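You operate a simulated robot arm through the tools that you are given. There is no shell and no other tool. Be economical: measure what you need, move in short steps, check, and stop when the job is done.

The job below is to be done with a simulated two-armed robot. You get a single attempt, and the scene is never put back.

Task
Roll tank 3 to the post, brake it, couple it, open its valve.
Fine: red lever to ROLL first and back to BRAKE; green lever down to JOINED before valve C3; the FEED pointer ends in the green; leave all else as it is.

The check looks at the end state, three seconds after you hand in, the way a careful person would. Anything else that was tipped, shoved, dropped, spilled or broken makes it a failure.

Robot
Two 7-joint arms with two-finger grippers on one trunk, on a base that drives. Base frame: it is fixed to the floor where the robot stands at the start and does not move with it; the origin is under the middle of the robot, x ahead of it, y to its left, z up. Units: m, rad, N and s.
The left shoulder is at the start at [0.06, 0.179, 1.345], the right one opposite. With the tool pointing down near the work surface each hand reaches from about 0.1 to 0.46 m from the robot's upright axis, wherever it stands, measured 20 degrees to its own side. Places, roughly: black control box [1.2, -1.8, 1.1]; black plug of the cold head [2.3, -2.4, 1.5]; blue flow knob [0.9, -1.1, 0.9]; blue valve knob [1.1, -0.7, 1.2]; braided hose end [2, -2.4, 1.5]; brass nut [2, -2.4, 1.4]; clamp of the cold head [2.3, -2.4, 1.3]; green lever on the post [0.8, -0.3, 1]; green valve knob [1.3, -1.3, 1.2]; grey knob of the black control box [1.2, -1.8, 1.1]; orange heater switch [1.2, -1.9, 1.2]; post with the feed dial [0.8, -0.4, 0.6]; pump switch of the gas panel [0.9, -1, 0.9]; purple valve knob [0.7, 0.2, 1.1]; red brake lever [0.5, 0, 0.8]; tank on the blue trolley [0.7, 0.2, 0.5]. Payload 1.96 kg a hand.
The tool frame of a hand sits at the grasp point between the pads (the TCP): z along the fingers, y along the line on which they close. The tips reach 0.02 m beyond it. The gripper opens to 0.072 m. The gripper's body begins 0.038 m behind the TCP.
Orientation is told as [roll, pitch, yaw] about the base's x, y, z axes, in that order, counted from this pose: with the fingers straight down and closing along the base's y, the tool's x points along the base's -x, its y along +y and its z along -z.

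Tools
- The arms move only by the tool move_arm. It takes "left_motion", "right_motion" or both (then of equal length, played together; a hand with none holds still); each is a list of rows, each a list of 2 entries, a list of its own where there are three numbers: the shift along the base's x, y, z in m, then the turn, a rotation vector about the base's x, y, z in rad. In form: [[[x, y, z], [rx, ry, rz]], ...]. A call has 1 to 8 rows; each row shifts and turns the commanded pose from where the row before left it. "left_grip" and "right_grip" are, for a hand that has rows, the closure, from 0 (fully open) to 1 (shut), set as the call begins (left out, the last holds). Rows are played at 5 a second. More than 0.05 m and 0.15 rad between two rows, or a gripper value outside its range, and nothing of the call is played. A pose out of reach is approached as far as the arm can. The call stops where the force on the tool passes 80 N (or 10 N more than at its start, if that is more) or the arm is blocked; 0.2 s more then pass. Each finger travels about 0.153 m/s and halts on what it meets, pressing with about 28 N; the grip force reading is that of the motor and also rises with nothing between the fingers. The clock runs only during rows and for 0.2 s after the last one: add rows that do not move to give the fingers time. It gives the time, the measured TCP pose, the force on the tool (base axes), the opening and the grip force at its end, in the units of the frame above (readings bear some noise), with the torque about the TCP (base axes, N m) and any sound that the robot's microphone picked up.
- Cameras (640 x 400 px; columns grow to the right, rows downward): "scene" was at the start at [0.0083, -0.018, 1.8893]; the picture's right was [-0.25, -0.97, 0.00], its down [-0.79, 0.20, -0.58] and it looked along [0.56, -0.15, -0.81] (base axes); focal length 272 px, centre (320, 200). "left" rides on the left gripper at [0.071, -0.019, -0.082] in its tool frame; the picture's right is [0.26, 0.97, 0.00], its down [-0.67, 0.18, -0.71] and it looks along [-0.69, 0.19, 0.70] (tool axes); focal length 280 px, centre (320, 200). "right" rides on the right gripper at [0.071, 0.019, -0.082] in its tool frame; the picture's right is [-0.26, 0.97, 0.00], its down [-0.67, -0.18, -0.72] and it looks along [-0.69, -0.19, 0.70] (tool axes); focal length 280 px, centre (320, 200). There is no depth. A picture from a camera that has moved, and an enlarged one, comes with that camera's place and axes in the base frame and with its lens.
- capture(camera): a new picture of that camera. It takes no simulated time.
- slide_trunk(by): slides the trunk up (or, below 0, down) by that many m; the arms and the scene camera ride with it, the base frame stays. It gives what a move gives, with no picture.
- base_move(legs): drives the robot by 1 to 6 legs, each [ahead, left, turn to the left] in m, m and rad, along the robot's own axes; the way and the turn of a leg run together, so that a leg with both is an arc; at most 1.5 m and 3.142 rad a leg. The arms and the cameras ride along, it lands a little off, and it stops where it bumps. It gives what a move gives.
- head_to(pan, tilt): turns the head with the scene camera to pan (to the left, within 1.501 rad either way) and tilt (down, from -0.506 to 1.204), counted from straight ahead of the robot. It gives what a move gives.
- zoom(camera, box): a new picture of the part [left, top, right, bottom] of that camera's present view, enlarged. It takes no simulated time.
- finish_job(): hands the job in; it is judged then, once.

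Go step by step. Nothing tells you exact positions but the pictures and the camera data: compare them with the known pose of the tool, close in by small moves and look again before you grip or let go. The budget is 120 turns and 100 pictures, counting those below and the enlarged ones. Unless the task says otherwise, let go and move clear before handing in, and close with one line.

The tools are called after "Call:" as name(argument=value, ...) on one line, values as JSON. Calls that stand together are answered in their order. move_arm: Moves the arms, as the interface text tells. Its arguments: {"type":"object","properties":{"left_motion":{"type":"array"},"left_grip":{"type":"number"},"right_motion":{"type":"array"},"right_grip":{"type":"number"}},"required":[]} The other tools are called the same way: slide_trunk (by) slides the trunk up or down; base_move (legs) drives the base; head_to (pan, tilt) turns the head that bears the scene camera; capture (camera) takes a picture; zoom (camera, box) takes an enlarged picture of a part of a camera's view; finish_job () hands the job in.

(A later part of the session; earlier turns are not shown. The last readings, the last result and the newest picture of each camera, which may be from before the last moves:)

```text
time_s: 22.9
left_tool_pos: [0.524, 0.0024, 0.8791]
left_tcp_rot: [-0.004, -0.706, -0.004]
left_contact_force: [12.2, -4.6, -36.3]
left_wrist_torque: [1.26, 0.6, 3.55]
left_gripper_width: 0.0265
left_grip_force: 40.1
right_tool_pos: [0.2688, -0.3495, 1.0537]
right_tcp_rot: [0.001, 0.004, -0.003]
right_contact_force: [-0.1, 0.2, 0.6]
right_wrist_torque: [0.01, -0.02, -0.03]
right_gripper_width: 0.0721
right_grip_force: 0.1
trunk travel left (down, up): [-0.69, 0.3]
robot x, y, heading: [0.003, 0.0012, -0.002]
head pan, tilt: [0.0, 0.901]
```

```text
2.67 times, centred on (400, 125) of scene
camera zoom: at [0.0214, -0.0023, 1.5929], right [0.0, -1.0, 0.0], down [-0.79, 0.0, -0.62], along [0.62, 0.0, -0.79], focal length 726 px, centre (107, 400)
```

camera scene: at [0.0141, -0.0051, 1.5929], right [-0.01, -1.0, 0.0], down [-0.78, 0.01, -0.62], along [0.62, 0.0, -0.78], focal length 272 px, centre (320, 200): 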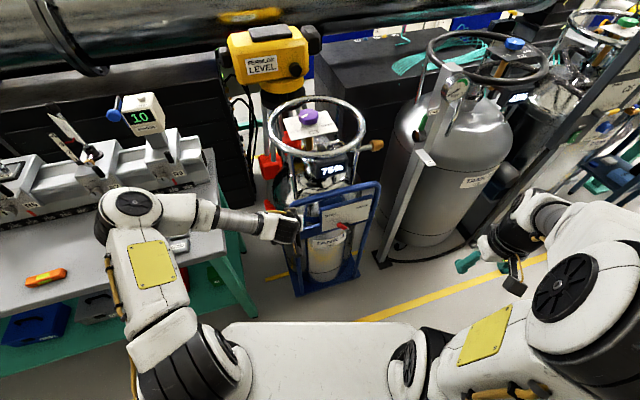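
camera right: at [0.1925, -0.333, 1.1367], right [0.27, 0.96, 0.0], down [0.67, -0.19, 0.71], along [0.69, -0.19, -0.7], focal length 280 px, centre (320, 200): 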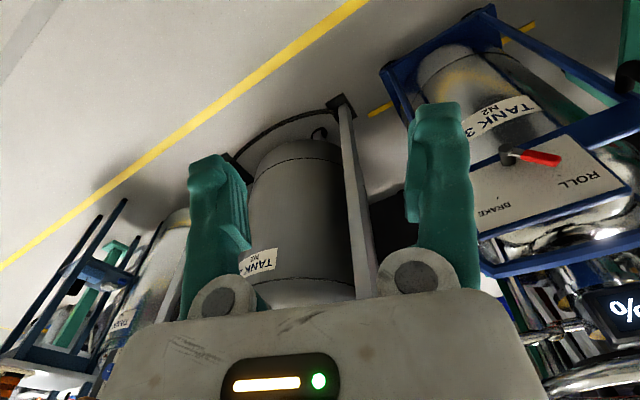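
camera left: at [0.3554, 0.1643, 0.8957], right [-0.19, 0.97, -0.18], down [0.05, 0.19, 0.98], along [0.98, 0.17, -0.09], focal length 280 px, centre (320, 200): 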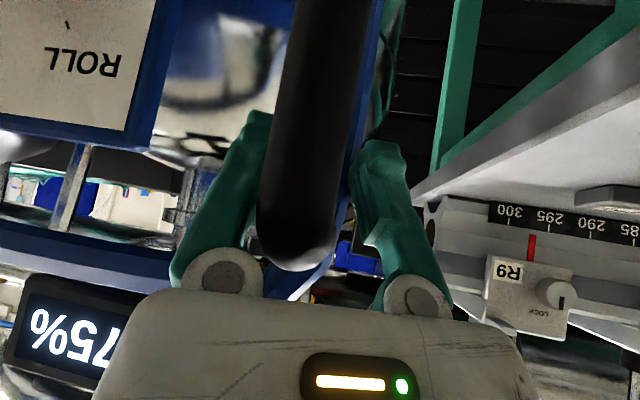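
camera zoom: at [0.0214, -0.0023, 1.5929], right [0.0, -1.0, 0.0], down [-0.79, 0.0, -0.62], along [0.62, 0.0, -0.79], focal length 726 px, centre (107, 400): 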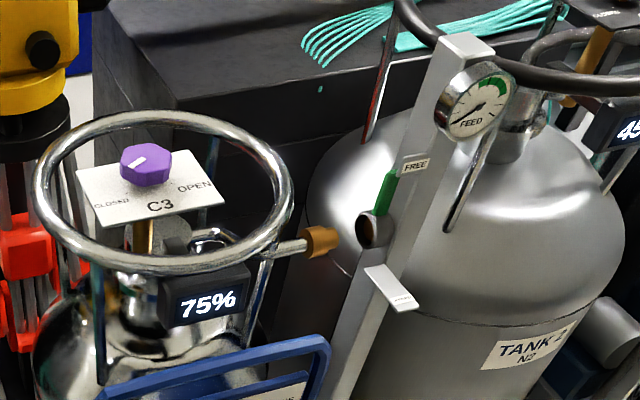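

Well aligned, ~5 cm left. I'll advance in small steps until it seats.

Call:
move_arm(left_motion=[[[0.004, -0.012, 0], [0, 0, 0]], [[0.004, -0.012, 0], [0, 0, 0]], [[0.004, -0.012, 0], [0, 0, 0]], [[0.003, -0.008, 0], [0, 0, 0]], [[0, 0, 0], [0, 0, 0]]])

Call:
zoom(camera="scene", box=[300, 50, 500, 200])

```text
time_s: 24.1
left_tool_pos: [0.5369, -0.0407, 0.8795]
left_tcp_rot: [-0.005, -0.701, -0.006]
left_contact_force: [9.4, 0.5, -44.3]
left_wrist_torque: [1.52, 0.24, 3.3]
left_gripper_width: 0.0266
left_grip_force: 40.5
right_tool_pos: [0.2679, -0.3495, 1.0536]
right_tcp_rot: [0.001, 0.006, -0.005]
right_contact_force: [-0.2, 0.6, 0.0]
right_wrist_torque: [-0.02, 0.01, -0.01]
right_gripper_width: 0.0721
right_grip_force: 0.1
trunk travel left (down, up): [-0.69, 0.3]
robot x, y, heading: [-0.0047, -0.0047, -0.006]
head pan, tilt: [0.0, 0.901]
```

```text
2.67 times, centred on (400, 125) of scene
camera zoom: at [0.0216, -0.0023, 1.5929], right [0.0, -1.0, 0.0], down [-0.79, 0.0, -0.62], along [0.62, 0.0, -0.79], focal length 726 px, centre (107, 400)
```

zoom: 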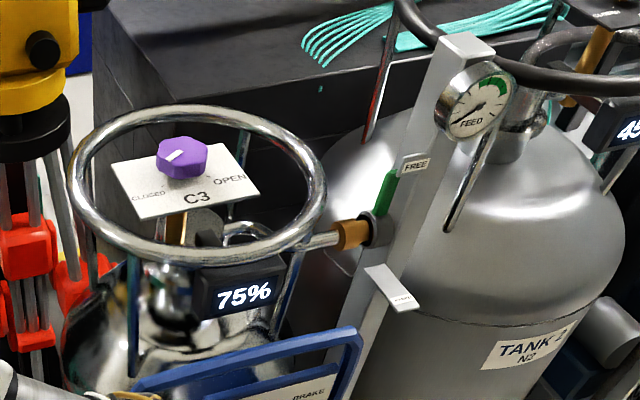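

The nozzle is in the socket mouth. Pushing on in small steps until a resistance shows, easing the vertical stress.

Call:
move_arm(left_motion=[[[0.002, -0.006, -0.003], [0, 0, 0]], [[0.002, -0.006, -0.003], [0, 0, 0]], [[0.002, -0.006, 0], [0, 0, 0]], [[0, 0, 0], [0, 0, 0]]])

Call:
zoom(camera="scene", box=[360, 70, 460, 150])

```text
time_s: 25.1
left_tool_pos: [0.5413, -0.0554, 0.8795]
left_tcp_rot: [-0.005, -0.714, 0.001]
left_contact_force: [6.3, 19.4, 8.9]
left_wrist_torque: [0.53, 1.31, 3.26]
left_gripper_width: 0.0263
left_grip_force: 39.9
right_tool_pos: [0.2624, -0.3464, 1.057]
right_tcp_rot: [-0.004, 0.001, -0.003]
right_contact_force: [0.8, 0.4, 0.7]
right_wrist_torque: [0.02, 0.01, -0.02]
right_gripper_width: 0.0719
right_grip_force: 0.1
trunk travel left (down, up): [-0.69, 0.3]
robot x, y, heading: [-0.0004, -0.0013, 0.002]
head pan, tilt: [0.0, 0.901]
```

```text
5.00 times, centred on (410, 110) of scene
camera zoom: at [0.0135, 0.0027, 1.5934], right [0.0, -1.0, 0.0], down [-0.78, 0.0, -0.62], along [0.62, 0.0, -0.78], focal length 1361 px, centre (-130, 650)
```

zoom: 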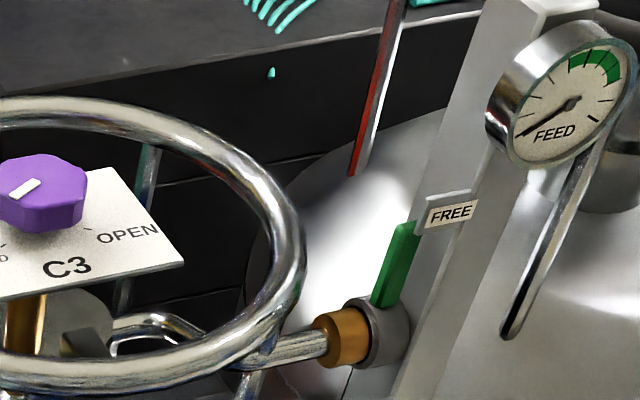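

Resistance of about 19 N appears along the travel. I'll push a touch more to confirm it's at the stop.

Call:
move_arm(left_motion=[[[0.002, -0.006, 0], [0, 0, 0]], [[0.002, -0.006, 0], [0, 0, 0]], [[0, 0, 0], [0, 0, 0]]])

Call:
zoom(camera="scene", box=[360, 70, 460, 150])

```text
time_s: 25.9
left_tool_pos: [0.5423, -0.0543, 0.879]
left_tcp_rot: [-0.001, -0.716, 0.008]
left_contact_force: [-19.8, 66.2, 18.2]
left_wrist_torque: [0.47, 0.61, 2.14]
left_gripper_width: 0.0252
left_grip_force: 40.0
right_tool_pos: [0.2582, -0.3402, 1.0599]
right_tcp_rot: [-0.008, -0.004, -0.002]
right_contact_force: [0.0, -0.2, 0.2]
right_wrist_torque: [0.04, -0.01, 0.0]
right_gripper_width: 0.0723
right_grip_force: 0.1
trunk travel left (down, up): [-0.69, 0.3]
robot x, y, heading: [-0.0016, -0.0016, -0.006]
head pan, tilt: [0.0, 0.901]
```

```text
5.00 times, centred on (410, 110) of scene
camera zoom: at [0.0065, 0.0126, 1.5932], right [0.0, -1.0, 0.01], down [-0.78, 0.0, -0.62], along [0.62, -0.01, -0.78], focal length 1361 px, centre (-130, 650)
```

zoom: 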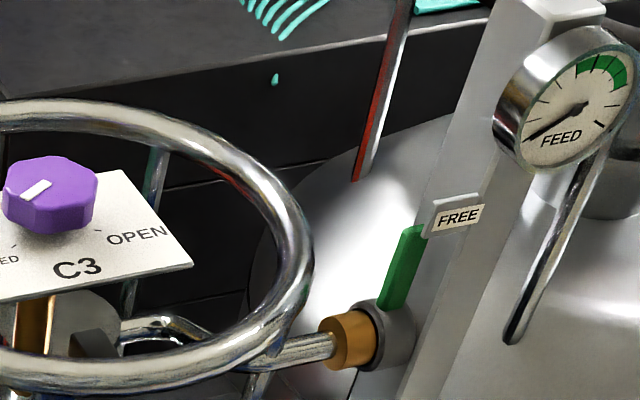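

It's fully seated (hard stop at 66 N). I'll relax to a light preload, keep holding, and bring the right hand in to the brake lever.

Call:
move_arm(left_motion=[[[-0.002, 0.005, 0], [0, 0, 0]], [[0, 0.004, 0], [0, 0, 0]], [[0, 0, 0], [0, 0, 0]], [[0, 0, 0], [0, 0, 0]], [[0, 0, 0], [0, 0, 0]], [[0, 0, 0], [0, 0, 0]], [[0, 0, 0], [0, 0, 0]], [[0, 0, 0], [0, 0, 0]]], right_motion=[[[0.026, 0.016, -0.02], [0, -0.09, 0]], [[0.026, 0.016, -0.02], [0, -0.09, 0]], [[0.026, 0.016, -0.02], [0, -0.09, 0]], [[0.026, 0.016, -0.02], [0, -0.09, 0]], [[0.026, 0.016, -0.02], [0, -0.09, 0]], [[0.026, 0.016, -0.02], [0, -0.09, 0]], [[0.026, 0.016, -0.02], [0, -0.09, 0]], [[0.026, 0.016, -0.02], [0, -0.09, 0]]], right_grip=0.4)

Call:
capture(camera="right")

Call:
capture(camera="scene")

```text
time_s: 27.6
left_tool_pos: [0.5418, -0.0544, 0.8792]
left_tcp_rot: [-0.004, -0.716, 0.001]
left_contact_force: [10.4, 36.1, 24.8]
left_wrist_torque: [1.28, 0.17, 2.71]
left_gripper_width: 0.0257
left_grip_force: 40.4
right_tool_pos: [0.4716, -0.2159, 0.897]
right_tcp_rot: [-0.002, -0.725, -0.002]
right_contact_force: [-0.7, 0.0, 0.6]
right_wrist_torque: [0.02, 0.0, 0.02]
right_gripper_width: 0.0434
right_grip_force: 0.0
trunk travel left (down, up): [-0.69, 0.3]
robot x, y, heading: [0.0041, -0.0008, -0.002]
head pan, tilt: [0.0, 0.901]
```

```text
59 pictures are left
camera right: at [0.363, -0.1973, 0.9117], right [0.2, 0.96, 0.17], down [0.03, -0.18, 0.98], along [0.98, -0.19, -0.07], focal length 280 px, centre (320, 200)
```

right: 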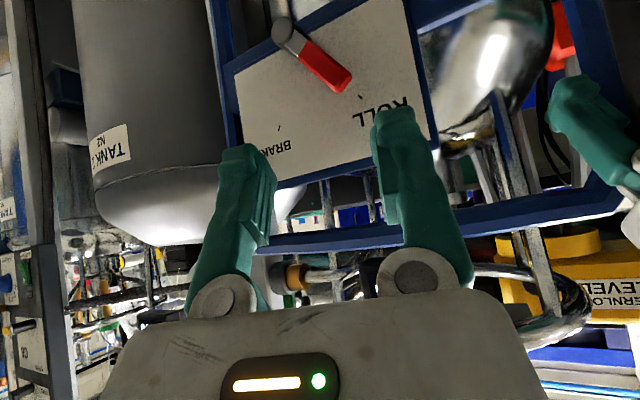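

```text
58 pictures are left
camera scene: at [0.0117, 0.006, 1.5933], right [0.0, -1.0, 0.0], down [-0.78, 0.0, -0.62], along [0.62, -0.01, -0.78], focal length 272 px, centre (320, 200)
```

scene: 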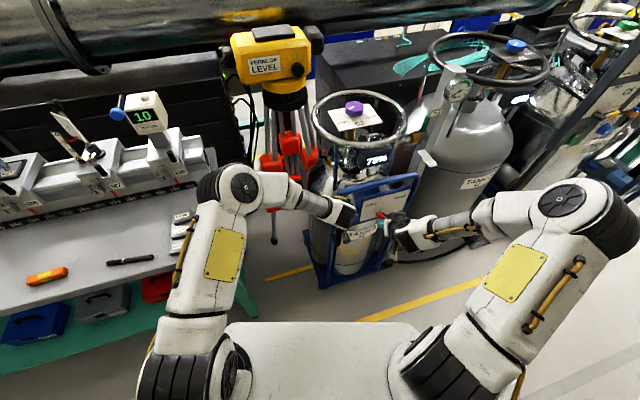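

The lever is where expected (tip about [0.568, -0.204, 0.817]). I'll straddle it with the right fingers and swing it back toward BRAKE.

Call:
move_arm(right_motion=[[[0.025, 0.002, -0.023], [0, 0, 0]], [[0.025, 0.002, -0.023], [0, 0, 0]], [[0.025, 0.002, -0.023], [0, 0, 0]], [[0.025, 0.002, -0.023], [0, 0, 0]], [[0.003, 0, 0], [0, 0, 0]]])

Call:
capture(camera="right")

```text
time_s: 28.9
left_tool_pos: [0.5436, -0.0556, 0.8786]
left_tcp_rot: [-0.005, -0.716, 0.004]
left_contact_force: [11.4, 36.1, 28.1]
left_wrist_torque: [0.94, 0.41, 2.69]
left_gripper_width: 0.0256
left_grip_force: 39.9
right_tool_pos: [0.5739, -0.2083, 0.8047]
right_tcp_rot: [-0.003, -0.723, 0.001]
right_contact_force: [0.7, -1.9, 2.1]
right_wrist_torque: [-0.12, 0.01, 0.02]
right_gripper_width: 0.0447
right_grip_force: 1.4
trunk travel left (down, up): [-0.69, 0.3]
robot x, y, heading: [0.0038, -0.0015, -0.003]
head pan, tilt: [0.0, 0.901]
```

```text
57 pictures are left
camera right: at [0.4653, -0.1898, 0.8196], right [0.2, 0.97, 0.17], down [0.03, -0.18, 0.98], along [0.98, -0.19, -0.07], focal length 280 px, centre (320, 200)
```

right: 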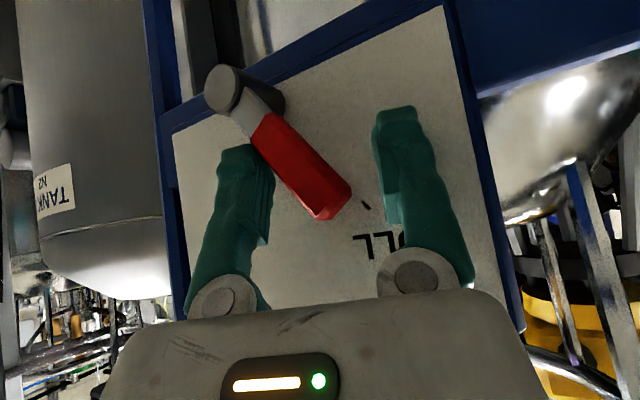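

Call:
move_arm(right_motion=[[[0.004, -0.012, 0.003], [0, 0, 0]], [[0.004, -0.012, 0.003], [0, 0, 0]], [[0.004, -0.012, 0], [0, 0, 0]], [[0.004, -0.012, 0], [0, 0, 0]], [[0.004, -0.012, 0], [0, 0, 0]], [[0.004, -0.012, -0.003], [0, 0, 0]]])

Call:
capture(camera="right")

```text
time_s: 30.2
left_tool_pos: [0.5426, -0.0544, 0.8787]
left_tcp_rot: [-0.006, -0.715, 0.004]
left_contact_force: [15.2, 33.2, 24.6]
left_wrist_torque: [0.7, 0.79, 2.86]
left_gripper_width: 0.0257
left_grip_force: 39.5
right_tool_pos: [0.5966, -0.2819, 0.809]
right_tcp_rot: [-0.004, -0.722, -0.003]
right_contact_force: [-8.2, -0.2, 1.8]
right_wrist_torque: [0.07, 0.05, 0.26]
right_gripper_width: 0.0437
right_grip_force: 0.4
trunk travel left (down, up): [-0.69, 0.3]
robot x, y, heading: [0.0009, 0.0037, -0.004]
head pan, tilt: [0.0, 0.901]
```

```text
56 pictures are left
camera right: at [0.4905, -0.2637, 0.8226], right [0.2, 0.96, 0.17], down [0.03, -0.18, 0.98], along [0.98, -0.19, -0.07], focal length 280 px, centre (320, 200)
```

right: 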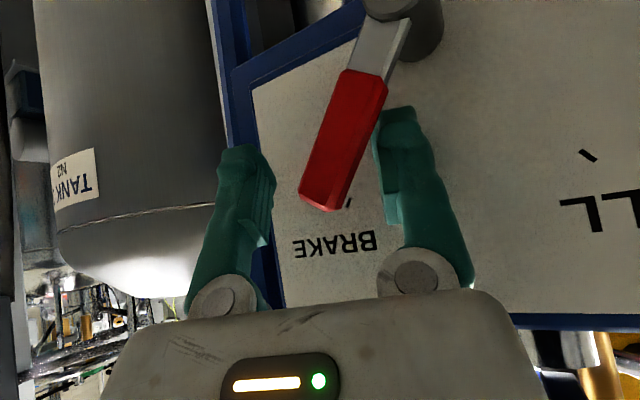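

Nearly at the BRAKE tick. A little more push to the stop, then back off and check.

Call:
move_arm(right_motion=[[[0.003, -0.008, 0.0], [0, 0, 0]], [[0.002, -0.006, -0.002], [0, 0, 0]], [[0, 0, 0], [0, 0, 0]]])

Call:
capture(camera="right")

```text
time_s: 30.9
left_tool_pos: [0.5423, -0.0542, 0.8781]
left_tcp_rot: [-0.002, -0.718, 0.011]
left_contact_force: [12.1, -0.2, -8.1]
left_wrist_torque: [1.0, 1.43, 3.41]
left_gripper_width: 0.025
left_grip_force: 40.2
right_tool_pos: [0.6006, -0.2887, 0.8068]
right_tcp_rot: [0.01, -0.716, 0.004]
right_contact_force: [-22.7, 16.8, 26.8]
right_wrist_torque: [0.44, -0.18, 0.3]
right_gripper_width: 0.0482
right_grip_force: 3.1
trunk travel left (down, up): [-0.69, 0.3]
robot x, y, heading: [-0.0002, 0.0003, -0.004]
head pan, tilt: [0.0, 0.901]
stopped in row 3 (right hand): the force on the tool passed its limit at 87 N (the readings are from after the stop); the commanded pose is now the measured one
```

```text
55 pictures are left
camera right: at [0.4925, -0.2714, 0.8219], right [0.19, 0.97, 0.18], down [0.04, -0.19, 0.98], along [0.98, -0.18, -0.07], focal length 280 px, centre (320, 200)
```

right: 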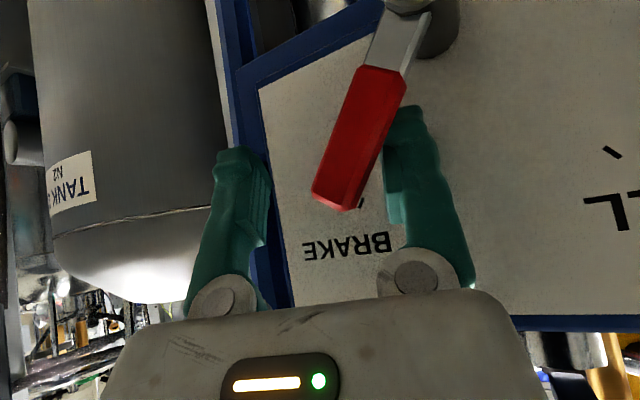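

The stop is reached. I release with both hands and back them off.

Call:
move_arm(right_motion=[[[0, 0.006, 0], [0, 0, 0]], [[-0.025, 0, 0.023], [0, 0, 0]], [[-0.025, 0, 0.023], [0, 0, 0]], [[-0.03, 0, 0.02], [0, 0, 0]], [[-0.03, 0, 0.02], [0, 0, 0]]], left_motion=[[[0, 0, 0], [0, 0, 0]], [[0, 0, 0], [0, 0, 0]], [[-0.03, 0, 0.025], [0, 0, 0]], [[-0.03, 0, 0.025], [0, 0, 0]], [[-0.03, 0, 0.025], [0, 0, 0]]], left_grip=0.1)

Call:
capture(camera="right")

Call:
capture(camera="scene")

Call:
zoom(camera="scene", box=[300, 60, 480, 220])

```text
time_s: 32.1
left_tool_pos: [0.4472, -0.0606, 0.9541]
left_tcp_rot: [-0.001, -0.718, -0.002]
left_contact_force: [-1.2, 0.2, 0.2]
left_wrist_torque: [-0.02, -0.01, 0.0]
left_gripper_width: 0.0648
left_grip_force: 0.2
right_tool_pos: [0.4885, -0.2875, 0.8921]
right_tcp_rot: [0.007, -0.716, -0.001]
right_contact_force: [-0.5, -0.2, 1.1]
right_wrist_torque: [0.01, 0.01, -0.01]
right_gripper_width: 0.0431
right_grip_force: 0.0
trunk travel left (down, up): [-0.69, 0.3]
robot x, y, heading: [-0.0038, -0.0037, -0.005]
head pan, tilt: [0.0, 0.901]
```

```text
54 pictures are left
camera right: at [0.3813, -0.2698, 0.9077], right [0.19, 0.96, 0.18], down [0.04, -0.19, 0.98], along [0.98, -0.18, -0.08], focal length 280 px, centre (320, 200)
```

right: 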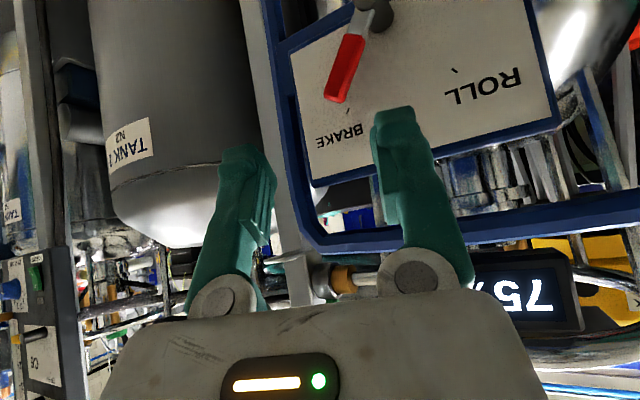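

```text
53 pictures are left
camera scene: at [0.0082, -0.0011, 1.5931], right [0.0, -1.0, 0.0], down [-0.78, 0.0, -0.62], along [0.62, 0.0, -0.78], focal length 272 px, centre (320, 200)
```

scene: 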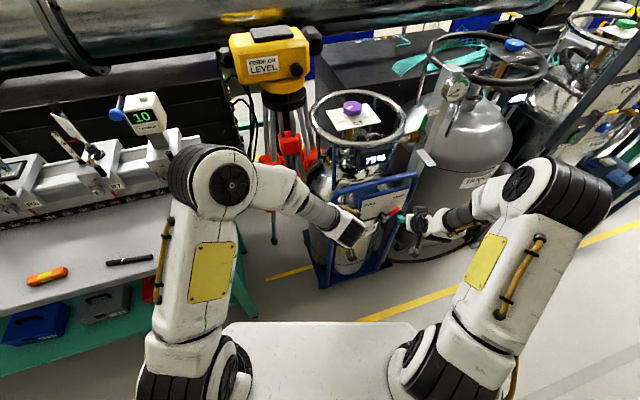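

```text
2.50 times, centred on (390, 140) of scene
camera zoom: at [0.0082, -0.0011, 1.5931], right [0.0, -1.0, 0.0], down [-0.78, 0.0, -0.62], along [0.62, 0.0, -0.78], focal length 680 px, centre (145, 350)
```

zoom: 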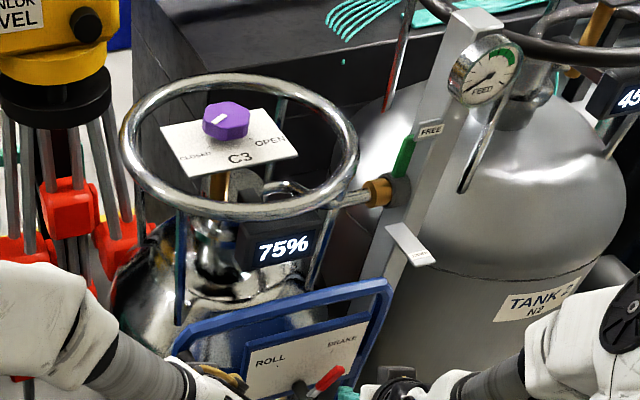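

Brake is set, nozzle seated and plate intact. Next I retract the hands and check floor clearance so I can drive closer to the post.

Call:
move_arm(right_motion=[[[-0.04, -0.01, 0.02], [0, 0, 0]], [[-0.04, -0.01, 0.02], [0, 0, 0]], [[-0.04, -0.01, 0.02], [0, 0, 0]], [[-0.03, -0.01, 0.03], [0, 0, 0]], [[-0.02, 0, 0.04], [0, 0, 0]]], left_motion=[[[-0.03, 0.03, 0.02], [0, 0, 0]], [[-0.03, 0.03, 0.02], [0, 0, 0]], [[-0.02, 0.03, 0.03], [0, 0, 0]], [[0, 0.03, 0.03], [0, 0, 0]], [[0, 0.02, 0.03], [0, 0, 0]]])

Call:
head_to(pan=-0.1, tilt=1.15)

Call:
capture(camera="scene")

Call:
capture(camera="right")

```text
time_s: 33.3
left_tool_pos: [0.3808, 0.0772, 1.0848]
left_tcp_rot: [-0.006, -0.713, -0.001]
left_contact_force: [0.0, 0.2, -0.4]
left_wrist_torque: [0.03, -0.01, -0.02]
left_gripper_width: 0.0647
left_grip_force: 0.1
left hand out of reach, approached as far as the arm can: row 4
right_tool_pos: [0.3411, -0.3489, 1.022]
right_tcp_rot: [0.007, -0.712, -0.001]
right_contact_force: [-1.1, 0.5, 0.3]
right_wrist_torque: [0.0, -0.02, 0.0]
right_gripper_width: 0.0432
right_grip_force: 0.1
right hand out of reach, approached as far as the arm can: row 4, 5
trunk travel left (down, up): [-0.69, 0.3]
robot x, y, heading: [-0.0004, 0.0009, -0.007]
head pan, tilt: [0.0, 0.901]
```

```text
time_s: 34.0
left_tool_pos: [0.3808, 0.0757, 1.0844]
left_tcp_rot: [0.0, -0.711, -0.003]
left_contact_force: [-0.2, 0.0, -0.7]
left_wrist_torque: [-0.01, 0.03, 0.02]
left_gripper_width: 0.0647
left_grip_force: 0.1
right_tool_pos: [0.3437, -0.3497, 1.0202]
right_tcp_rot: [0.01, -0.713, -0.001]
right_contact_force: [0.7, 1.1, 0.2]
right_wrist_torque: [-0.01, 0.01, 0.01]
right_gripper_width: 0.0431
right_grip_force: 0.1
trunk travel left (down, up): [-0.69, 0.3]
robot x, y, heading: [0.0007, -0.0025, -0.007]
head pan, tilt: [-0.099, 1.15]
```

```text
51 pictures are left
camera scene: at [-0.0028, -0.0076, 1.5762], right [-0.1, -0.99, 0.0], down [-0.91, 0.1, -0.41], along [0.41, -0.04, -0.91], focal length 272 px, centre (320, 200)
```

scene: 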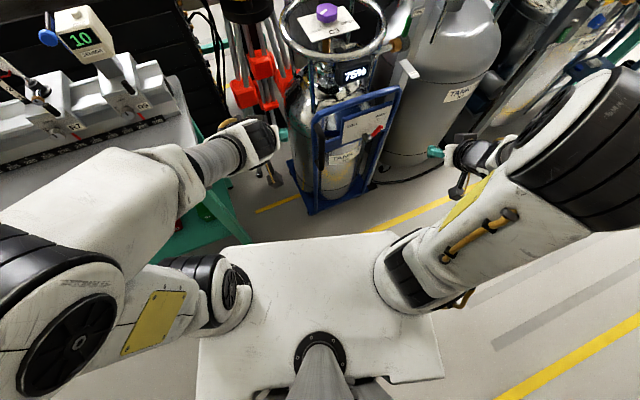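

```text
50 pictures are left
camera right: at [0.236, -0.3336, 1.0364], right [0.19, 0.96, 0.18], down [0.04, -0.19, 0.98], along [0.98, -0.18, -0.08], focal length 280 px, centre (320, 200)
```

right: 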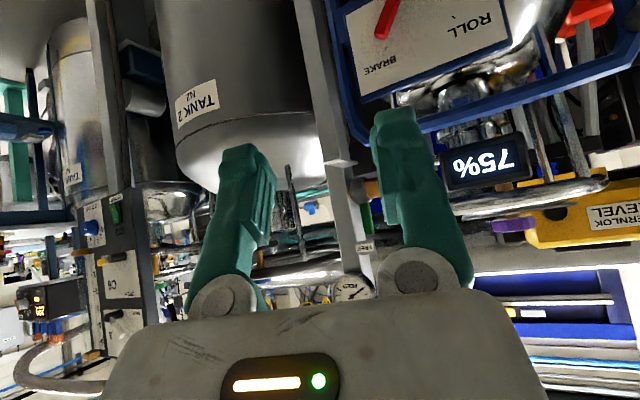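

The white slab is just the torso top, so there's floor clearance. I'll drive a little ahead and right toward the post.

Call:
base_move(legs=[[0.14, -0.12, 0]])

Call:
capture(camera="scene")

Call:
capture(camera="right")

```text
time_s: 35.6
left_tool_pos: [0.5194, -0.0452, 1.0847]
left_tcp_rot: [0.0, -0.712, 0.002]
left_contact_force: [0.6, 0.3, 0.2]
left_wrist_torque: [0.01, -0.01, -0.03]
left_gripper_width: 0.065
left_grip_force: 0.1
right_tool_pos: [0.4827, -0.4705, 1.0201]
right_tcp_rot: [0.01, -0.713, -0.001]
right_contact_force: [-0.6, -0.1, 0.0]
right_wrist_torque: [-0.01, 0.01, -0.01]
right_gripper_width: 0.0433
right_grip_force: 0.1
trunk travel left (down, up): [-0.69, 0.3]
robot x, y, heading: [0.1368, -0.1225, -0.003]
head pan, tilt: [-0.099, 1.15]
```

```text
49 pictures are left
camera scene: at [0.1352, -0.1286, 1.5762], right [-0.1, -0.99, 0.0], down [-0.91, 0.09, -0.41], along [0.41, -0.04, -0.91], focal length 272 px, centre (320, 200)
```

scene: 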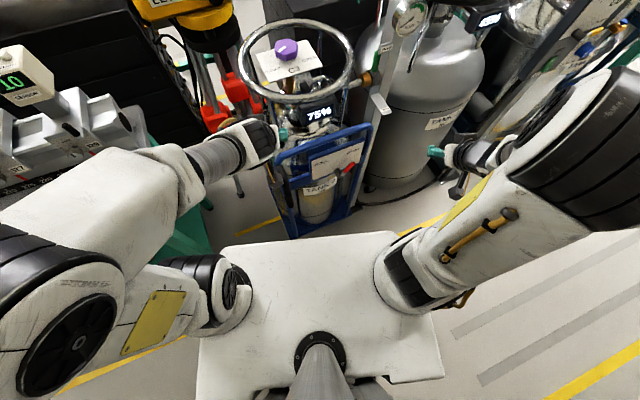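

```text
48 pictures are left
camera right: at [0.3744, -0.4543, 1.0367], right [0.19, 0.96, 0.18], down [0.04, -0.19, 0.98], along [0.98, -0.18, -0.08], focal length 280 px, centre (320, 200)
```

right: 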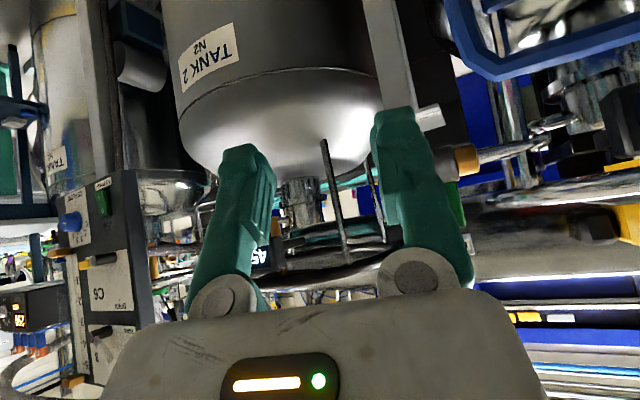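

I'll bring the right hand in front of the post to see the green lever closely.

Call:
move_arm(right_motion=[[[0, 0.04, 0.02], [0, 0, 0]], [[0, 0.04, 0.02], [0, 0, 0]], [[0, 0.02, 0.02], [0, 0, 0]]], right_grip=0)

Call:
capture(camera="right")

Call:
head_to(pan=-0.2, tilt=0.75)

Call:
zoom(camera="scene", box=[240, 80, 400, 200])

```text
time_s: 36.4
left_tool_pos: [0.519, -0.043, 1.0838]
left_tcp_rot: [0.0, -0.712, 0.001]
left_contact_force: [-0.5, -1.2, -0.6]
left_wrist_torque: [0.0, -0.01, 0.01]
left_gripper_width: 0.0648
left_grip_force: 0.1
right_tool_pos: [0.5154, -0.3947, 1.0919]
right_tcp_rot: [0.011, -0.71, 0.001]
right_contact_force: [-0.1, -0.1, 0.3]
right_wrist_torque: [0.01, -0.04, 0.0]
right_gripper_width: 0.072
right_grip_force: 0.0
right hand out of reach, approached as far as the arm can: row 1, 2
trunk travel left (down, up): [-0.69, 0.3]
robot x, y, heading: [0.1379, -0.1235, -0.001]
head pan, tilt: [-0.099, 1.15]
```

```text
47 pictures are left
camera right: at [0.4082, -0.3784, 1.1082], right [0.19, 0.97, 0.18], down [0.05, -0.19, 0.98], along [0.98, -0.18, -0.08], focal length 280 px, centre (320, 200)
```

right: 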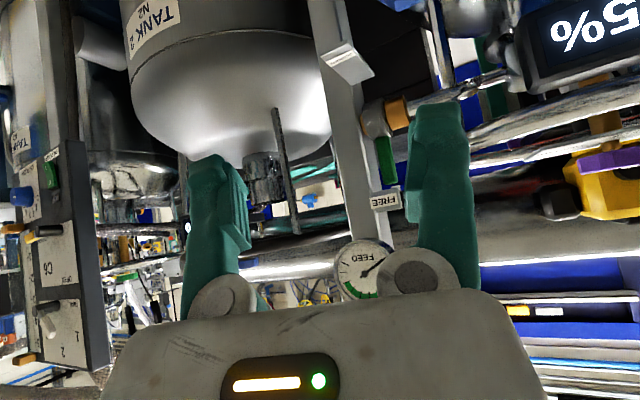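

```text
time_s: 37.2
left_tool_pos: [0.5204, -0.0457, 1.0844]
left_tcp_rot: [0.0, -0.713, 0.0]
left_contact_force: [0.1, 0.5, -0.3]
left_wrist_torque: [0.0, 0.0, 0.0]
left_gripper_width: 0.0645
left_grip_force: 0.1
right_tool_pos: [0.516, -0.396, 1.0908]
right_tcp_rot: [0.013, -0.71, -0.001]
right_contact_force: [-0.3, 0.1, -0.3]
right_wrist_torque: [0.02, 0.02, 0.0]
right_gripper_width: 0.072
right_grip_force: 0.0
trunk travel left (down, up): [-0.69, 0.3]
robot x, y, heading: [0.1378, -0.1228, -0.003]
head pan, tilt: [-0.201, 0.75]
```

```text
3.33 times, centred on (320, 140) of scene
camera zoom: at [0.1566, -0.1389, 1.605], right [-0.2, -0.98, 0.0], down [-0.67, 0.14, -0.73], along [0.72, -0.15, -0.68], focal length 907 px, centre (320, 400)
```

zoom: 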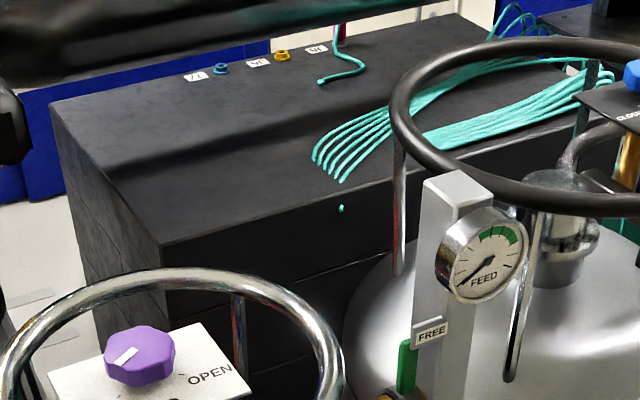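

Call:
zoom(camera="right", box=[290, 20, 450, 310])

Call:
zoom(camera="scene", box=[280, 130, 400, 220])

```text
1.38 times, centred on (370, 165) of right
camera zoom: at [0.4091, -0.3792, 1.1075], right [0.19, 0.97, 0.18], down [0.05, -0.19, 0.98], along [0.98, -0.18, -0.08], focal length 387 px, centre (251, 248)
```

zoom: 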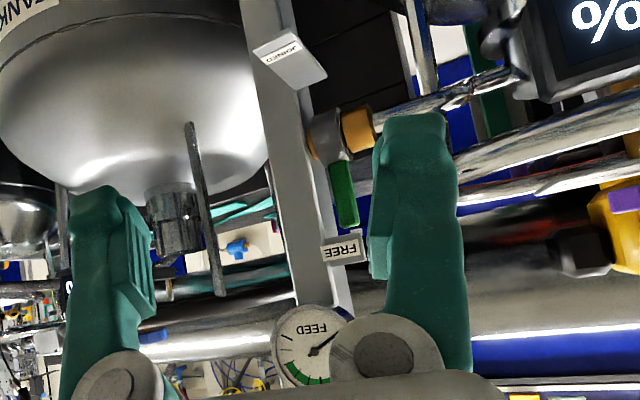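

```text
4.44 times, centred on (340, 175) of scene
camera zoom: at [0.1566, -0.1389, 1.605], right [-0.2, -0.98, 0.0], down [-0.67, 0.14, -0.73], along [0.72, -0.15, -0.68], focal length 1210 px, centre (231, 311)
```

zoom: 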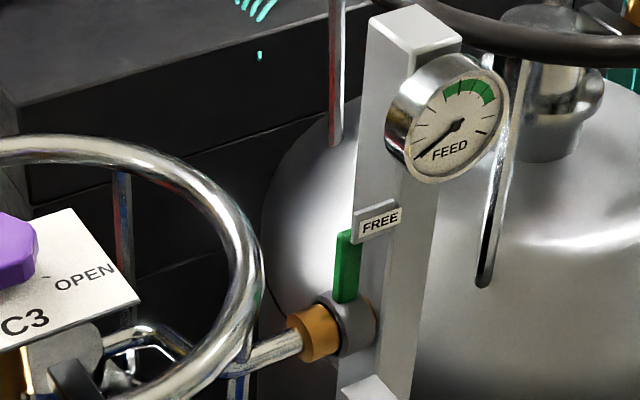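

I place the socket ring at about [0.775, -0.355, 0.987], the green lever upright above it (tip z≈1.075), and the JOINED tab at [0.726, -0.375, 0.933]: the lever must swing toward me and down. I'll raise the trunk and position the open right hand so one finger goes behind the lever.

Call:
slide_trunk(by=0.15)

Call:
move_arm(right_motion=[[[0.03, 0.018, 0], [0, 0.05, 0]], [[0.03, 0.018, 0], [0, 0.05, 0]], [[0.03, 0.018, 0], [0, 0.05, 0]], [[0.03, 0.018, -0.01], [0, 0.05, 0]], [[0.03, 0.018, -0.01], [0, 0, 0]], [[0.03, 0.005, -0.01], [0, 0, 0]], [[0.025, 0, -0.01], [0, 0, 0]]])

Call:
capture(camera="right")

Call:
capture(camera="scene")

```text
time_s: 39.0
left_tool_pos: [0.5195, -0.0448, 1.234]
left_tcp_rot: [0.001, -0.712, 0.0]
left_contact_force: [-0.1, 0.6, 0.4]
left_wrist_torque: [0.05, -0.02, -0.01]
left_gripper_width: 0.0651
left_grip_force: 0.1
right_tool_pos: [0.5173, -0.3961, 1.242]
right_tcp_rot: [0.011, -0.707, 0.0]
right_contact_force: [-0.3, 0.3, 0.0]
right_wrist_torque: [0.02, 0.0, 0.02]
right_gripper_width: 0.072
right_grip_force: 0.1
trunk travel left (down, up): [-0.84, 0.15]
robot x, y, heading: [0.1361, -0.1242, -0.004]
head pan, tilt: [-0.201, 0.75]
```

```text
time_s: 40.6
left_tool_pos: [0.5207, -0.0467, 1.2341]
left_tcp_rot: [0.002, -0.71, -0.001]
left_contact_force: [-0.4, -0.2, -0.9]
left_wrist_torque: [0.02, 0.01, 0.0]
left_gripper_width: 0.0648
left_grip_force: 0.2
right_tool_pos: [0.698, -0.3165, 1.1973]
right_tcp_rot: [0.012, -0.51, 0.0]
right_contact_force: [0.9, 0.2, 0.2]
right_wrist_torque: [0.01, -0.01, -0.01]
right_gripper_width: 0.072
right_grip_force: 0.0
right hand out of reach, approached as far as the arm can: row 3, 4
trunk travel left (down, up): [-0.84, 0.15]
robot x, y, heading: [0.1393, -0.1231, -0.006]
head pan, tilt: [-0.201, 0.75]
```

```text
43 pictures are left
camera right: at [0.5958, -0.2996, 1.2353], right [0.22, 0.96, 0.14], down [0.24, -0.19, 0.95], along [0.94, -0.18, -0.28], focal length 280 px, centre (320, 200)
```

right: 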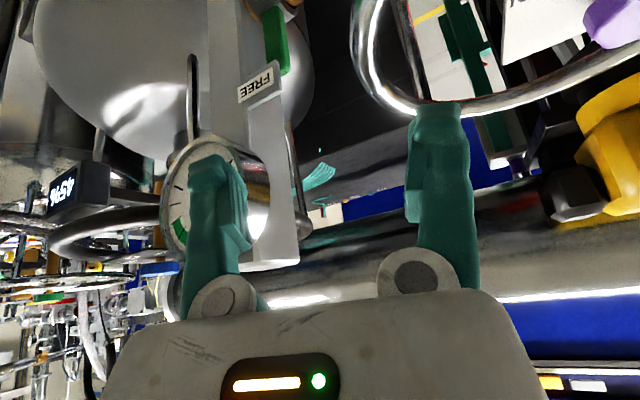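

```text
42 pictures are left
camera scene: at [0.1579, -0.1415, 1.755], right [-0.2, -0.98, 0.0], down [-0.67, 0.14, -0.73], along [0.72, -0.15, -0.68], focal length 272 px, centre (320, 200)
```

scene: 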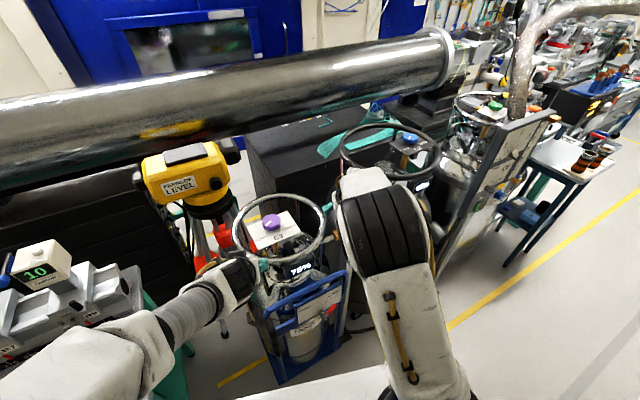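

Lever tip confirmed near [0.78, -0.35, 1.067]. I'll slip down past the dial with a bit of spare room and look.

Call:
move_arm(right_motion=[[[0.018, 0.018, -0.002], [0, 0, 0]], [[0.03, 0, -0.02], [0, 0, 0]], [[0.017, 0, -0.03], [0, 0, 0]], [[0.017, 0, -0.03], [0, 0, 0]]])

Call:
capture(camera="right")

```text
time_s: 41.6
left_tool_pos: [0.519, -0.0457, 1.2334]
left_tcp_rot: [0.001, -0.709, 0.0]
left_contact_force: [0.2, -0.3, 0.8]
left_wrist_torque: [0.02, 0.02, 0.04]
left_gripper_width: 0.0646
left_grip_force: 0.0
right_tool_pos: [0.7787, -0.2985, 1.1165]
right_tcp_rot: [0.012, -0.509, -0.001]
right_contact_force: [-0.5, 0.2, -0.2]
right_wrist_torque: [0.0, 0.02, -0.02]
right_gripper_width: 0.0718
right_grip_force: 0.0
trunk travel left (down, up): [-0.84, 0.15]
robot x, y, heading: [0.1393, -0.1187, -0.004]
head pan, tilt: [-0.201, 0.75]
```

```text
41 pictures are left
camera right: at [0.6766, -0.2809, 1.1536], right [0.22, 0.97, 0.14], down [0.24, -0.19, 0.95], along [0.94, -0.18, -0.28], focal length 280 px, centre (320, 200)
```

right: 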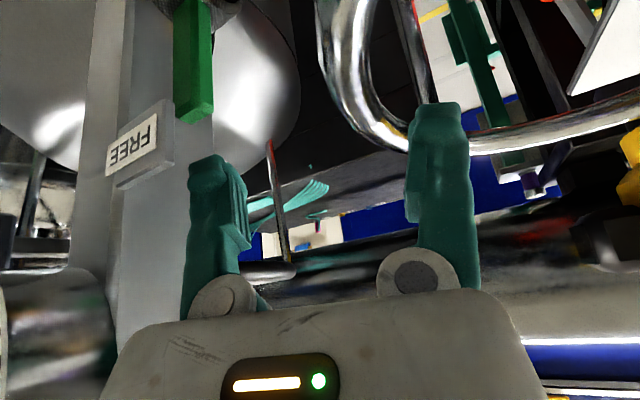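

The finger lines up just beside the tab and overlaps the lever's back. Moving slightly farther ahead, then down behind the lever.

Call:
move_arm(right_motion=[[[0.012, 0.002, 0], [0, 0, 0]], [[0.014, 0, -0.028], [0, 0, 0]], [[0.014, 0, -0.026], [0, 0, 0]]])

Call:
capture(camera="right")

```text
time_s: 42.4
left_tool_pos: [0.5182, -0.0424, 1.2341]
left_tcp_rot: [-0.003, -0.714, 0.003]
left_contact_force: [-0.8, 0.8, 1.0]
left_wrist_torque: [-0.03, 0.01, -0.05]
left_gripper_width: 0.0647
left_grip_force: 0.1
right_tool_pos: [0.8166, -0.29, 1.0641]
right_tcp_rot: [0.01, -0.514, 0.004]
right_contact_force: [1.5, 10.3, 8.4]
right_wrist_torque: [0.48, -0.06, -0.02]
right_gripper_width: 0.0721
right_grip_force: 0.1
trunk travel left (down, up): [-0.84, 0.15]
robot x, y, heading: [0.1387, -0.1229, -0.002]
head pan, tilt: [-0.201, 0.75]
```

```text
40 pictures are left
camera right: at [0.7138, -0.2727, 1.1022], right [0.22, 0.97, 0.14], down [0.24, -0.19, 0.95], along [0.95, -0.18, -0.27], focal length 280 px, centre (320, 200)
```

right: 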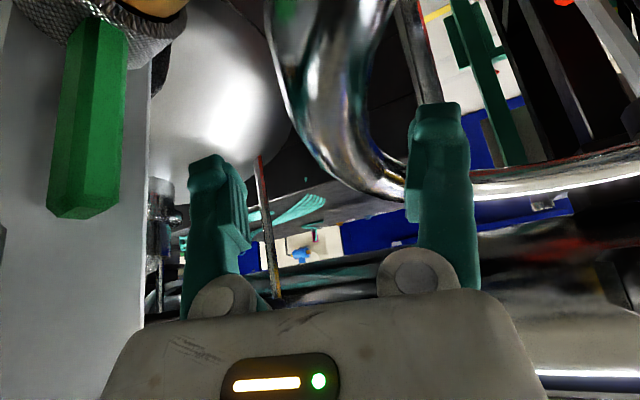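

The +y finger is lightly touching the tank's ring. I'll lift a little, then pull the lever toward me.

Call:
move_arm(right_motion=[[[0, 0, 0.01], [0, 0, 0]], [[-0.014, -0.006, 0], [0, 0, 0]], [[-0.014, -0.004, 0], [0, 0, 0]], [[-0.014, -0.004, 0], [0, 0, 0]]])

Call:
capture(camera="right")

```text
time_s: 43.4
left_tool_pos: [0.5151, -0.0448, 1.2343]
left_tcp_rot: [-0.003, -0.715, 0.0]
left_contact_force: [-0.2, 0.1, -0.8]
left_wrist_torque: [0.0, 0.02, 0.0]
left_gripper_width: 0.065
left_grip_force: 0.1
right_tool_pos: [0.7709, -0.3114, 1.0764]
right_tcp_rot: [0.006, -0.514, -0.001]
right_contact_force: [-4.7, -8.5, 44.6]
right_wrist_torque: [1.92, -0.61, -0.14]
right_gripper_width: 0.0721
right_grip_force: 0.0
trunk travel left (down, up): [-0.84, 0.15]
robot x, y, heading: [0.1373, -0.1238, -0.005]
head pan, tilt: [-0.201, 0.75]
```

```text
39 pictures are left
camera right: at [0.6693, -0.2943, 1.1135], right [0.23, 0.97, 0.13], down [0.24, -0.19, 0.95], along [0.95, -0.18, -0.27], focal length 280 px, centre (320, 200)
```

right: 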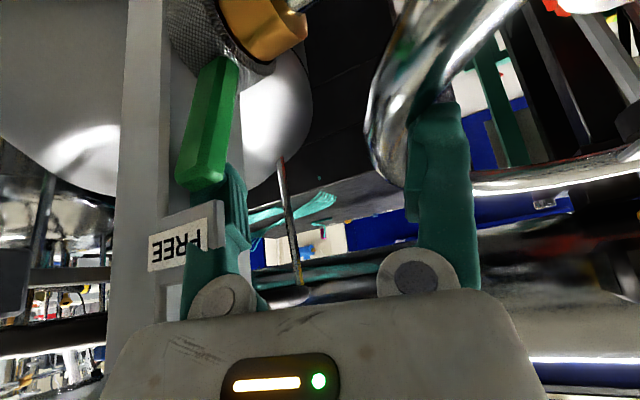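

Lever has begun to lean, but the hand presses on the ring and sits behind the FREE tab. I'll lift and shift left before pulling on.

Call:
move_arm(right_motion=[[[0.004, 0.004, 0.008], [0, 0, 0]], [[0.002, 0.008, 0.006], [0, 0, 0]], [[0, 0, 0], [0, 0, 0]]])

Call:
capture(camera="right")

```text
time_s: 44.2
left_tool_pos: [0.5193, -0.046, 1.235]
left_tcp_rot: [0.002, -0.713, -0.001]
left_contact_force: [0.1, 0.7, 0.2]
left_wrist_torque: [-0.01, -0.03, 0.02]
left_gripper_width: 0.0648
left_grip_force: 0.1
right_tool_pos: [0.7799, -0.2999, 1.0859]
right_tcp_rot: [0.012, -0.511, 0.0]
right_contact_force: [-0.4, -0.7, 0.1]
right_wrist_torque: [0.04, 0.01, -0.01]
right_gripper_width: 0.0721
right_grip_force: 0.0
trunk travel left (down, up): [-0.84, 0.15]
robot x, y, heading: [0.1329, -0.1226, -0.004]
head pan, tilt: [-0.201, 0.75]
```

```text
38 pictures are left
camera right: at [0.6787, -0.2815, 1.1237], right [0.22, 0.97, 0.14], down [0.24, -0.19, 0.95], along [0.94, -0.18, -0.28], focal length 280 px, centre (320, 200)
```

right: 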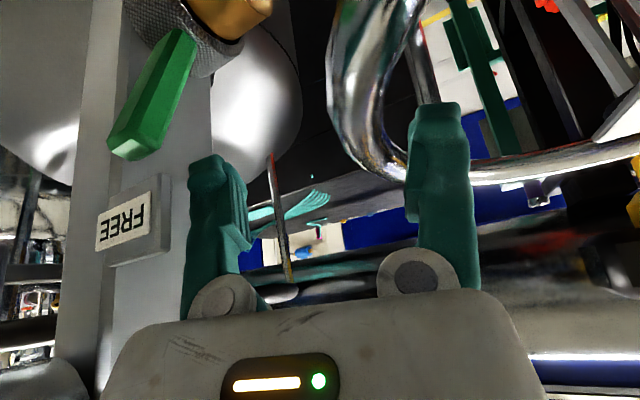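

The lever now leans ~17° toward me. I'll lower a little and pull further, keeping clear of the tab.

Call:
move_arm(right_motion=[[[0.002, 0, -0.014], [0, 0, 0]], [[-0.012, 0, -0.002], [0, 0, 0]], [[-0.012, 0, 0], [0, 0, 0]], [[-0.012, 0, 0], [0, 0, 0]], [[-0.01, 0, 0], [0, 0, 0]]])

Call:
capture(camera="right")

```text
time_s: 45.4
left_tool_pos: [0.5196, -0.0365, 1.2352]
left_tcp_rot: [-0.008, -0.713, 0.006]
left_contact_force: [-0.7, -0.4, 0.7]
left_wrist_torque: [0.02, -0.01, 0.01]
left_gripper_width: 0.0648
left_grip_force: 0.0
right_tool_pos: [0.7436, -0.2852, 1.0772]
right_tcp_rot: [0.019, -0.527, 0.004]
right_contact_force: [36.2, 28.8, 56.4]
right_wrist_torque: [2.77, -0.63, -1.49]
right_gripper_width: 0.0722
right_grip_force: 0.2
trunk travel left (down, up): [-0.84, 0.15]
robot x, y, heading: [0.1424, -0.1221, -0.001]
head pan, tilt: [-0.201, 0.75]
```

```text
37 pictures are left
camera right: at [0.6407, -0.2684, 1.1138], right [0.21, 0.97, 0.15], down [0.23, -0.2, 0.95], along [0.95, -0.17, -0.26], focal length 280 px, centre (320, 200)
```

right: 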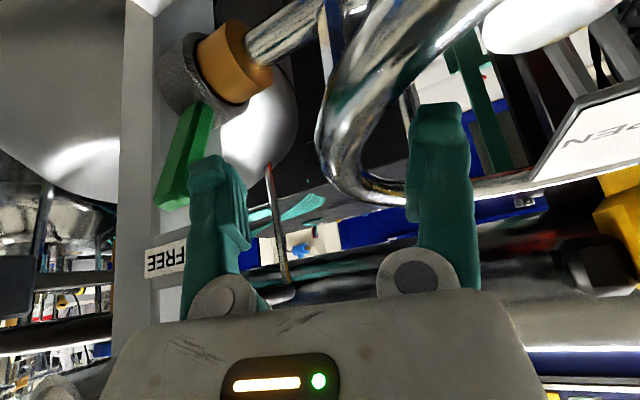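

The other finger keeps riding on the ring, so I'll change method: come from above with the hand turned 90° so the fingers straddle the lever front/back. First lift clear.

Call:
move_arm(right_motion=[[[0.01, 0.0, 0.015], [0, 0, 0]], [[-0.01, 0.01, 0.03], [0, 0, 0]], [[-0.02, 0.01, 0.04], [0, 0.1, 0]], [[-0.03, 0.0, 0.04], [0, 0.13, 0]], [[-0.04, 0, 0.02], [0, 0.14, 0]], [[-0.04, 0, 0], [0, 0.14, 0]], [[-0.04, 0, 0], [0, 0, 0]]])

Call:
head_to(pan=-0.3, tilt=1.0)

Call:
capture(camera="scene")

```text
time_s: 47.0
left_tool_pos: [0.5169, -0.0346, 1.2307]
left_tcp_rot: [0.007, -0.706, 0.022]
left_contact_force: [-1.0, -0.5, -0.5]
left_wrist_torque: [-0.01, 0.0, 0.0]
left_gripper_width: 0.0646
left_grip_force: 0.0
right_tool_pos: [0.567, -0.2865, 1.2201]
right_tcp_rot: [0.021, -0.006, -0.031]
right_contact_force: [-0.5, -0.4, 0.8]
right_wrist_torque: [0.0, -0.05, -0.02]
right_gripper_width: 0.0721
right_grip_force: 0.0
trunk travel left (down, up): [-0.84, 0.15]
robot x, y, heading: [0.1382, -0.1191, -0.004]
head pan, tilt: [-0.201, 0.75]
```

```text
time_s: 47.8
left_tool_pos: [0.5182, -0.0338, 1.2286]
left_tcp_rot: [0.003, -0.698, 0.029]
left_contact_force: [0.4, -0.2, 0.2]
left_wrist_torque: [0.03, -0.03, 0.0]
left_gripper_width: 0.0646
left_grip_force: 0.1
right_tool_pos: [0.5685, -0.2845, 1.2195]
right_tcp_rot: [0.02, -0.004, -0.022]
right_contact_force: [0.0, 0.5, 0.1]
right_wrist_torque: [0.01, -0.03, 0.02]
right_gripper_width: 0.0719
right_grip_force: 0.1
trunk travel left (down, up): [-0.84, 0.15]
robot x, y, heading: [0.1375, -0.1255, 0.003]
head pan, tilt: [-0.3, 1.0]
```

```text
36 pictures are left
camera scene: at [0.1424, -0.1429, 1.7359], right [-0.3, -0.95, 0.0], down [-0.8, 0.25, -0.54], along [0.52, -0.16, -0.84], focal length 272 px, centre (320, 200)
```

scene: 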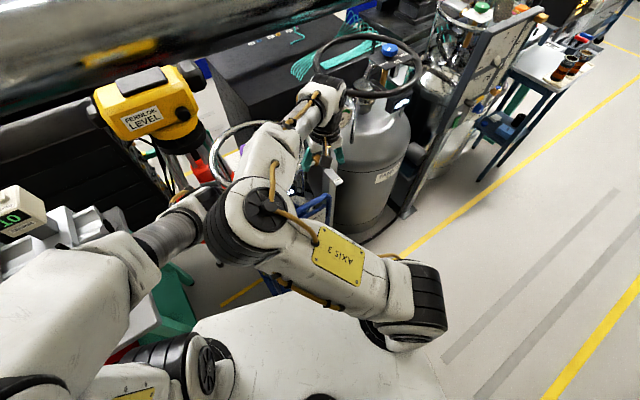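

The right elbow folded inward near the left hand; I'll move the left hand away, then drive right so the post is more directly ahead.

Call:
move_arm(left_motion=[[[-0.03, 0.03, 0.02], [0, 0, 0]], [[-0.03, 0.03, 0.02], [0, 0, 0]], [[-0.03, 0.03, 0.02], [0, 0, 0]], [[-0.03, 0.03, 0.0], [0, 0, 0]]])

Call:
base_move(legs=[[0.0, -0.2, 0], [0.05, 0, 0]])

Call:
capture(camera="right")

Call:
capture(camera="scene")

```text
time_s: 48.8
left_tool_pos: [0.5313, 0.004, 1.2463]
left_tcp_rot: [0.0, -0.711, 0.0]
left_contact_force: [1.1, 0.8, 1.1]
left_wrist_torque: [-0.03, -0.02, 0.01]
left_gripper_width: 0.0646
left_grip_force: 0.1
left hand out of reach, approached as far as the arm can: row 1, 2, 3, 4
right_tool_pos: [0.5686, -0.2758, 1.2169]
right_tcp_rot: [0.011, -0.001, 0.004]
right_contact_force: [0.1, 1.0, 1.1]
right_wrist_torque: [0.02, -0.02, 0.0]
right_gripper_width: 0.072
right_grip_force: 0.0
trunk travel left (down, up): [-0.84, 0.15]
robot x, y, heading: [0.1362, -0.1209, 0.002]
head pan, tilt: [-0.3, 1.0]
```

```text
time_s: 50.9
left_tool_pos: [0.5749, -0.1992, 1.2477]
left_tcp_rot: [-0.001, -0.714, -0.001]
left_contact_force: [-0.3, 0.6, 0.0]
left_wrist_torque: [0.01, 0.0, -0.02]
left_gripper_width: 0.0649
left_grip_force: 0.0
right_tool_pos: [0.6124, -0.4805, 1.2197]
right_tcp_rot: [0.01, -0.002, 0.0]
right_contact_force: [-1.2, 0.8, 0.6]
right_wrist_torque: [-0.03, -0.01, 0.02]
right_gripper_width: 0.0716
right_grip_force: 0.0
trunk travel left (down, up): [-0.84, 0.15]
robot x, y, heading: [0.1843, -0.3247, 0.002]
head pan, tilt: [-0.3, 1.0]
```

```text
35 pictures are left
camera right: at [0.541, -0.4623, 1.3016], right [0.26, 0.96, 0.01], down [0.67, -0.19, 0.72], along [0.69, -0.18, -0.7], focal length 280 px, centre (320, 200)
```

right: 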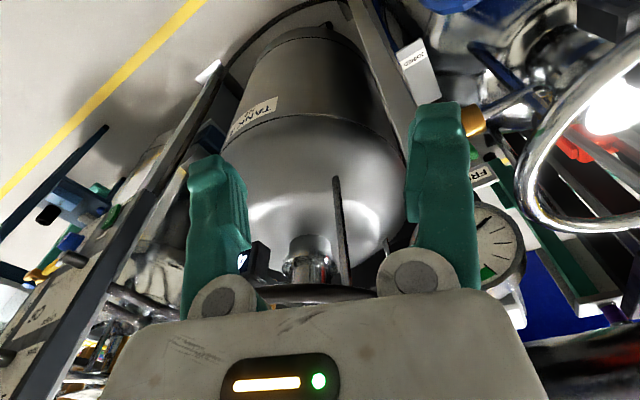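

```text
34 pictures are left
camera scene: at [0.1839, -0.3455, 1.7359], right [-0.3, -0.95, 0.0], down [-0.8, 0.25, -0.54], along [0.52, -0.16, -0.84], focal length 272 px, centre (320, 200)
```

scene: 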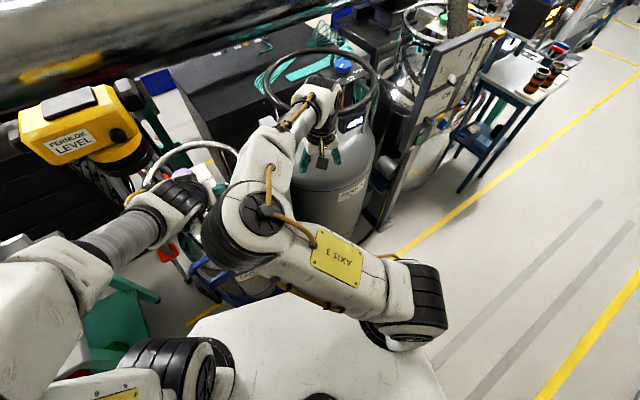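

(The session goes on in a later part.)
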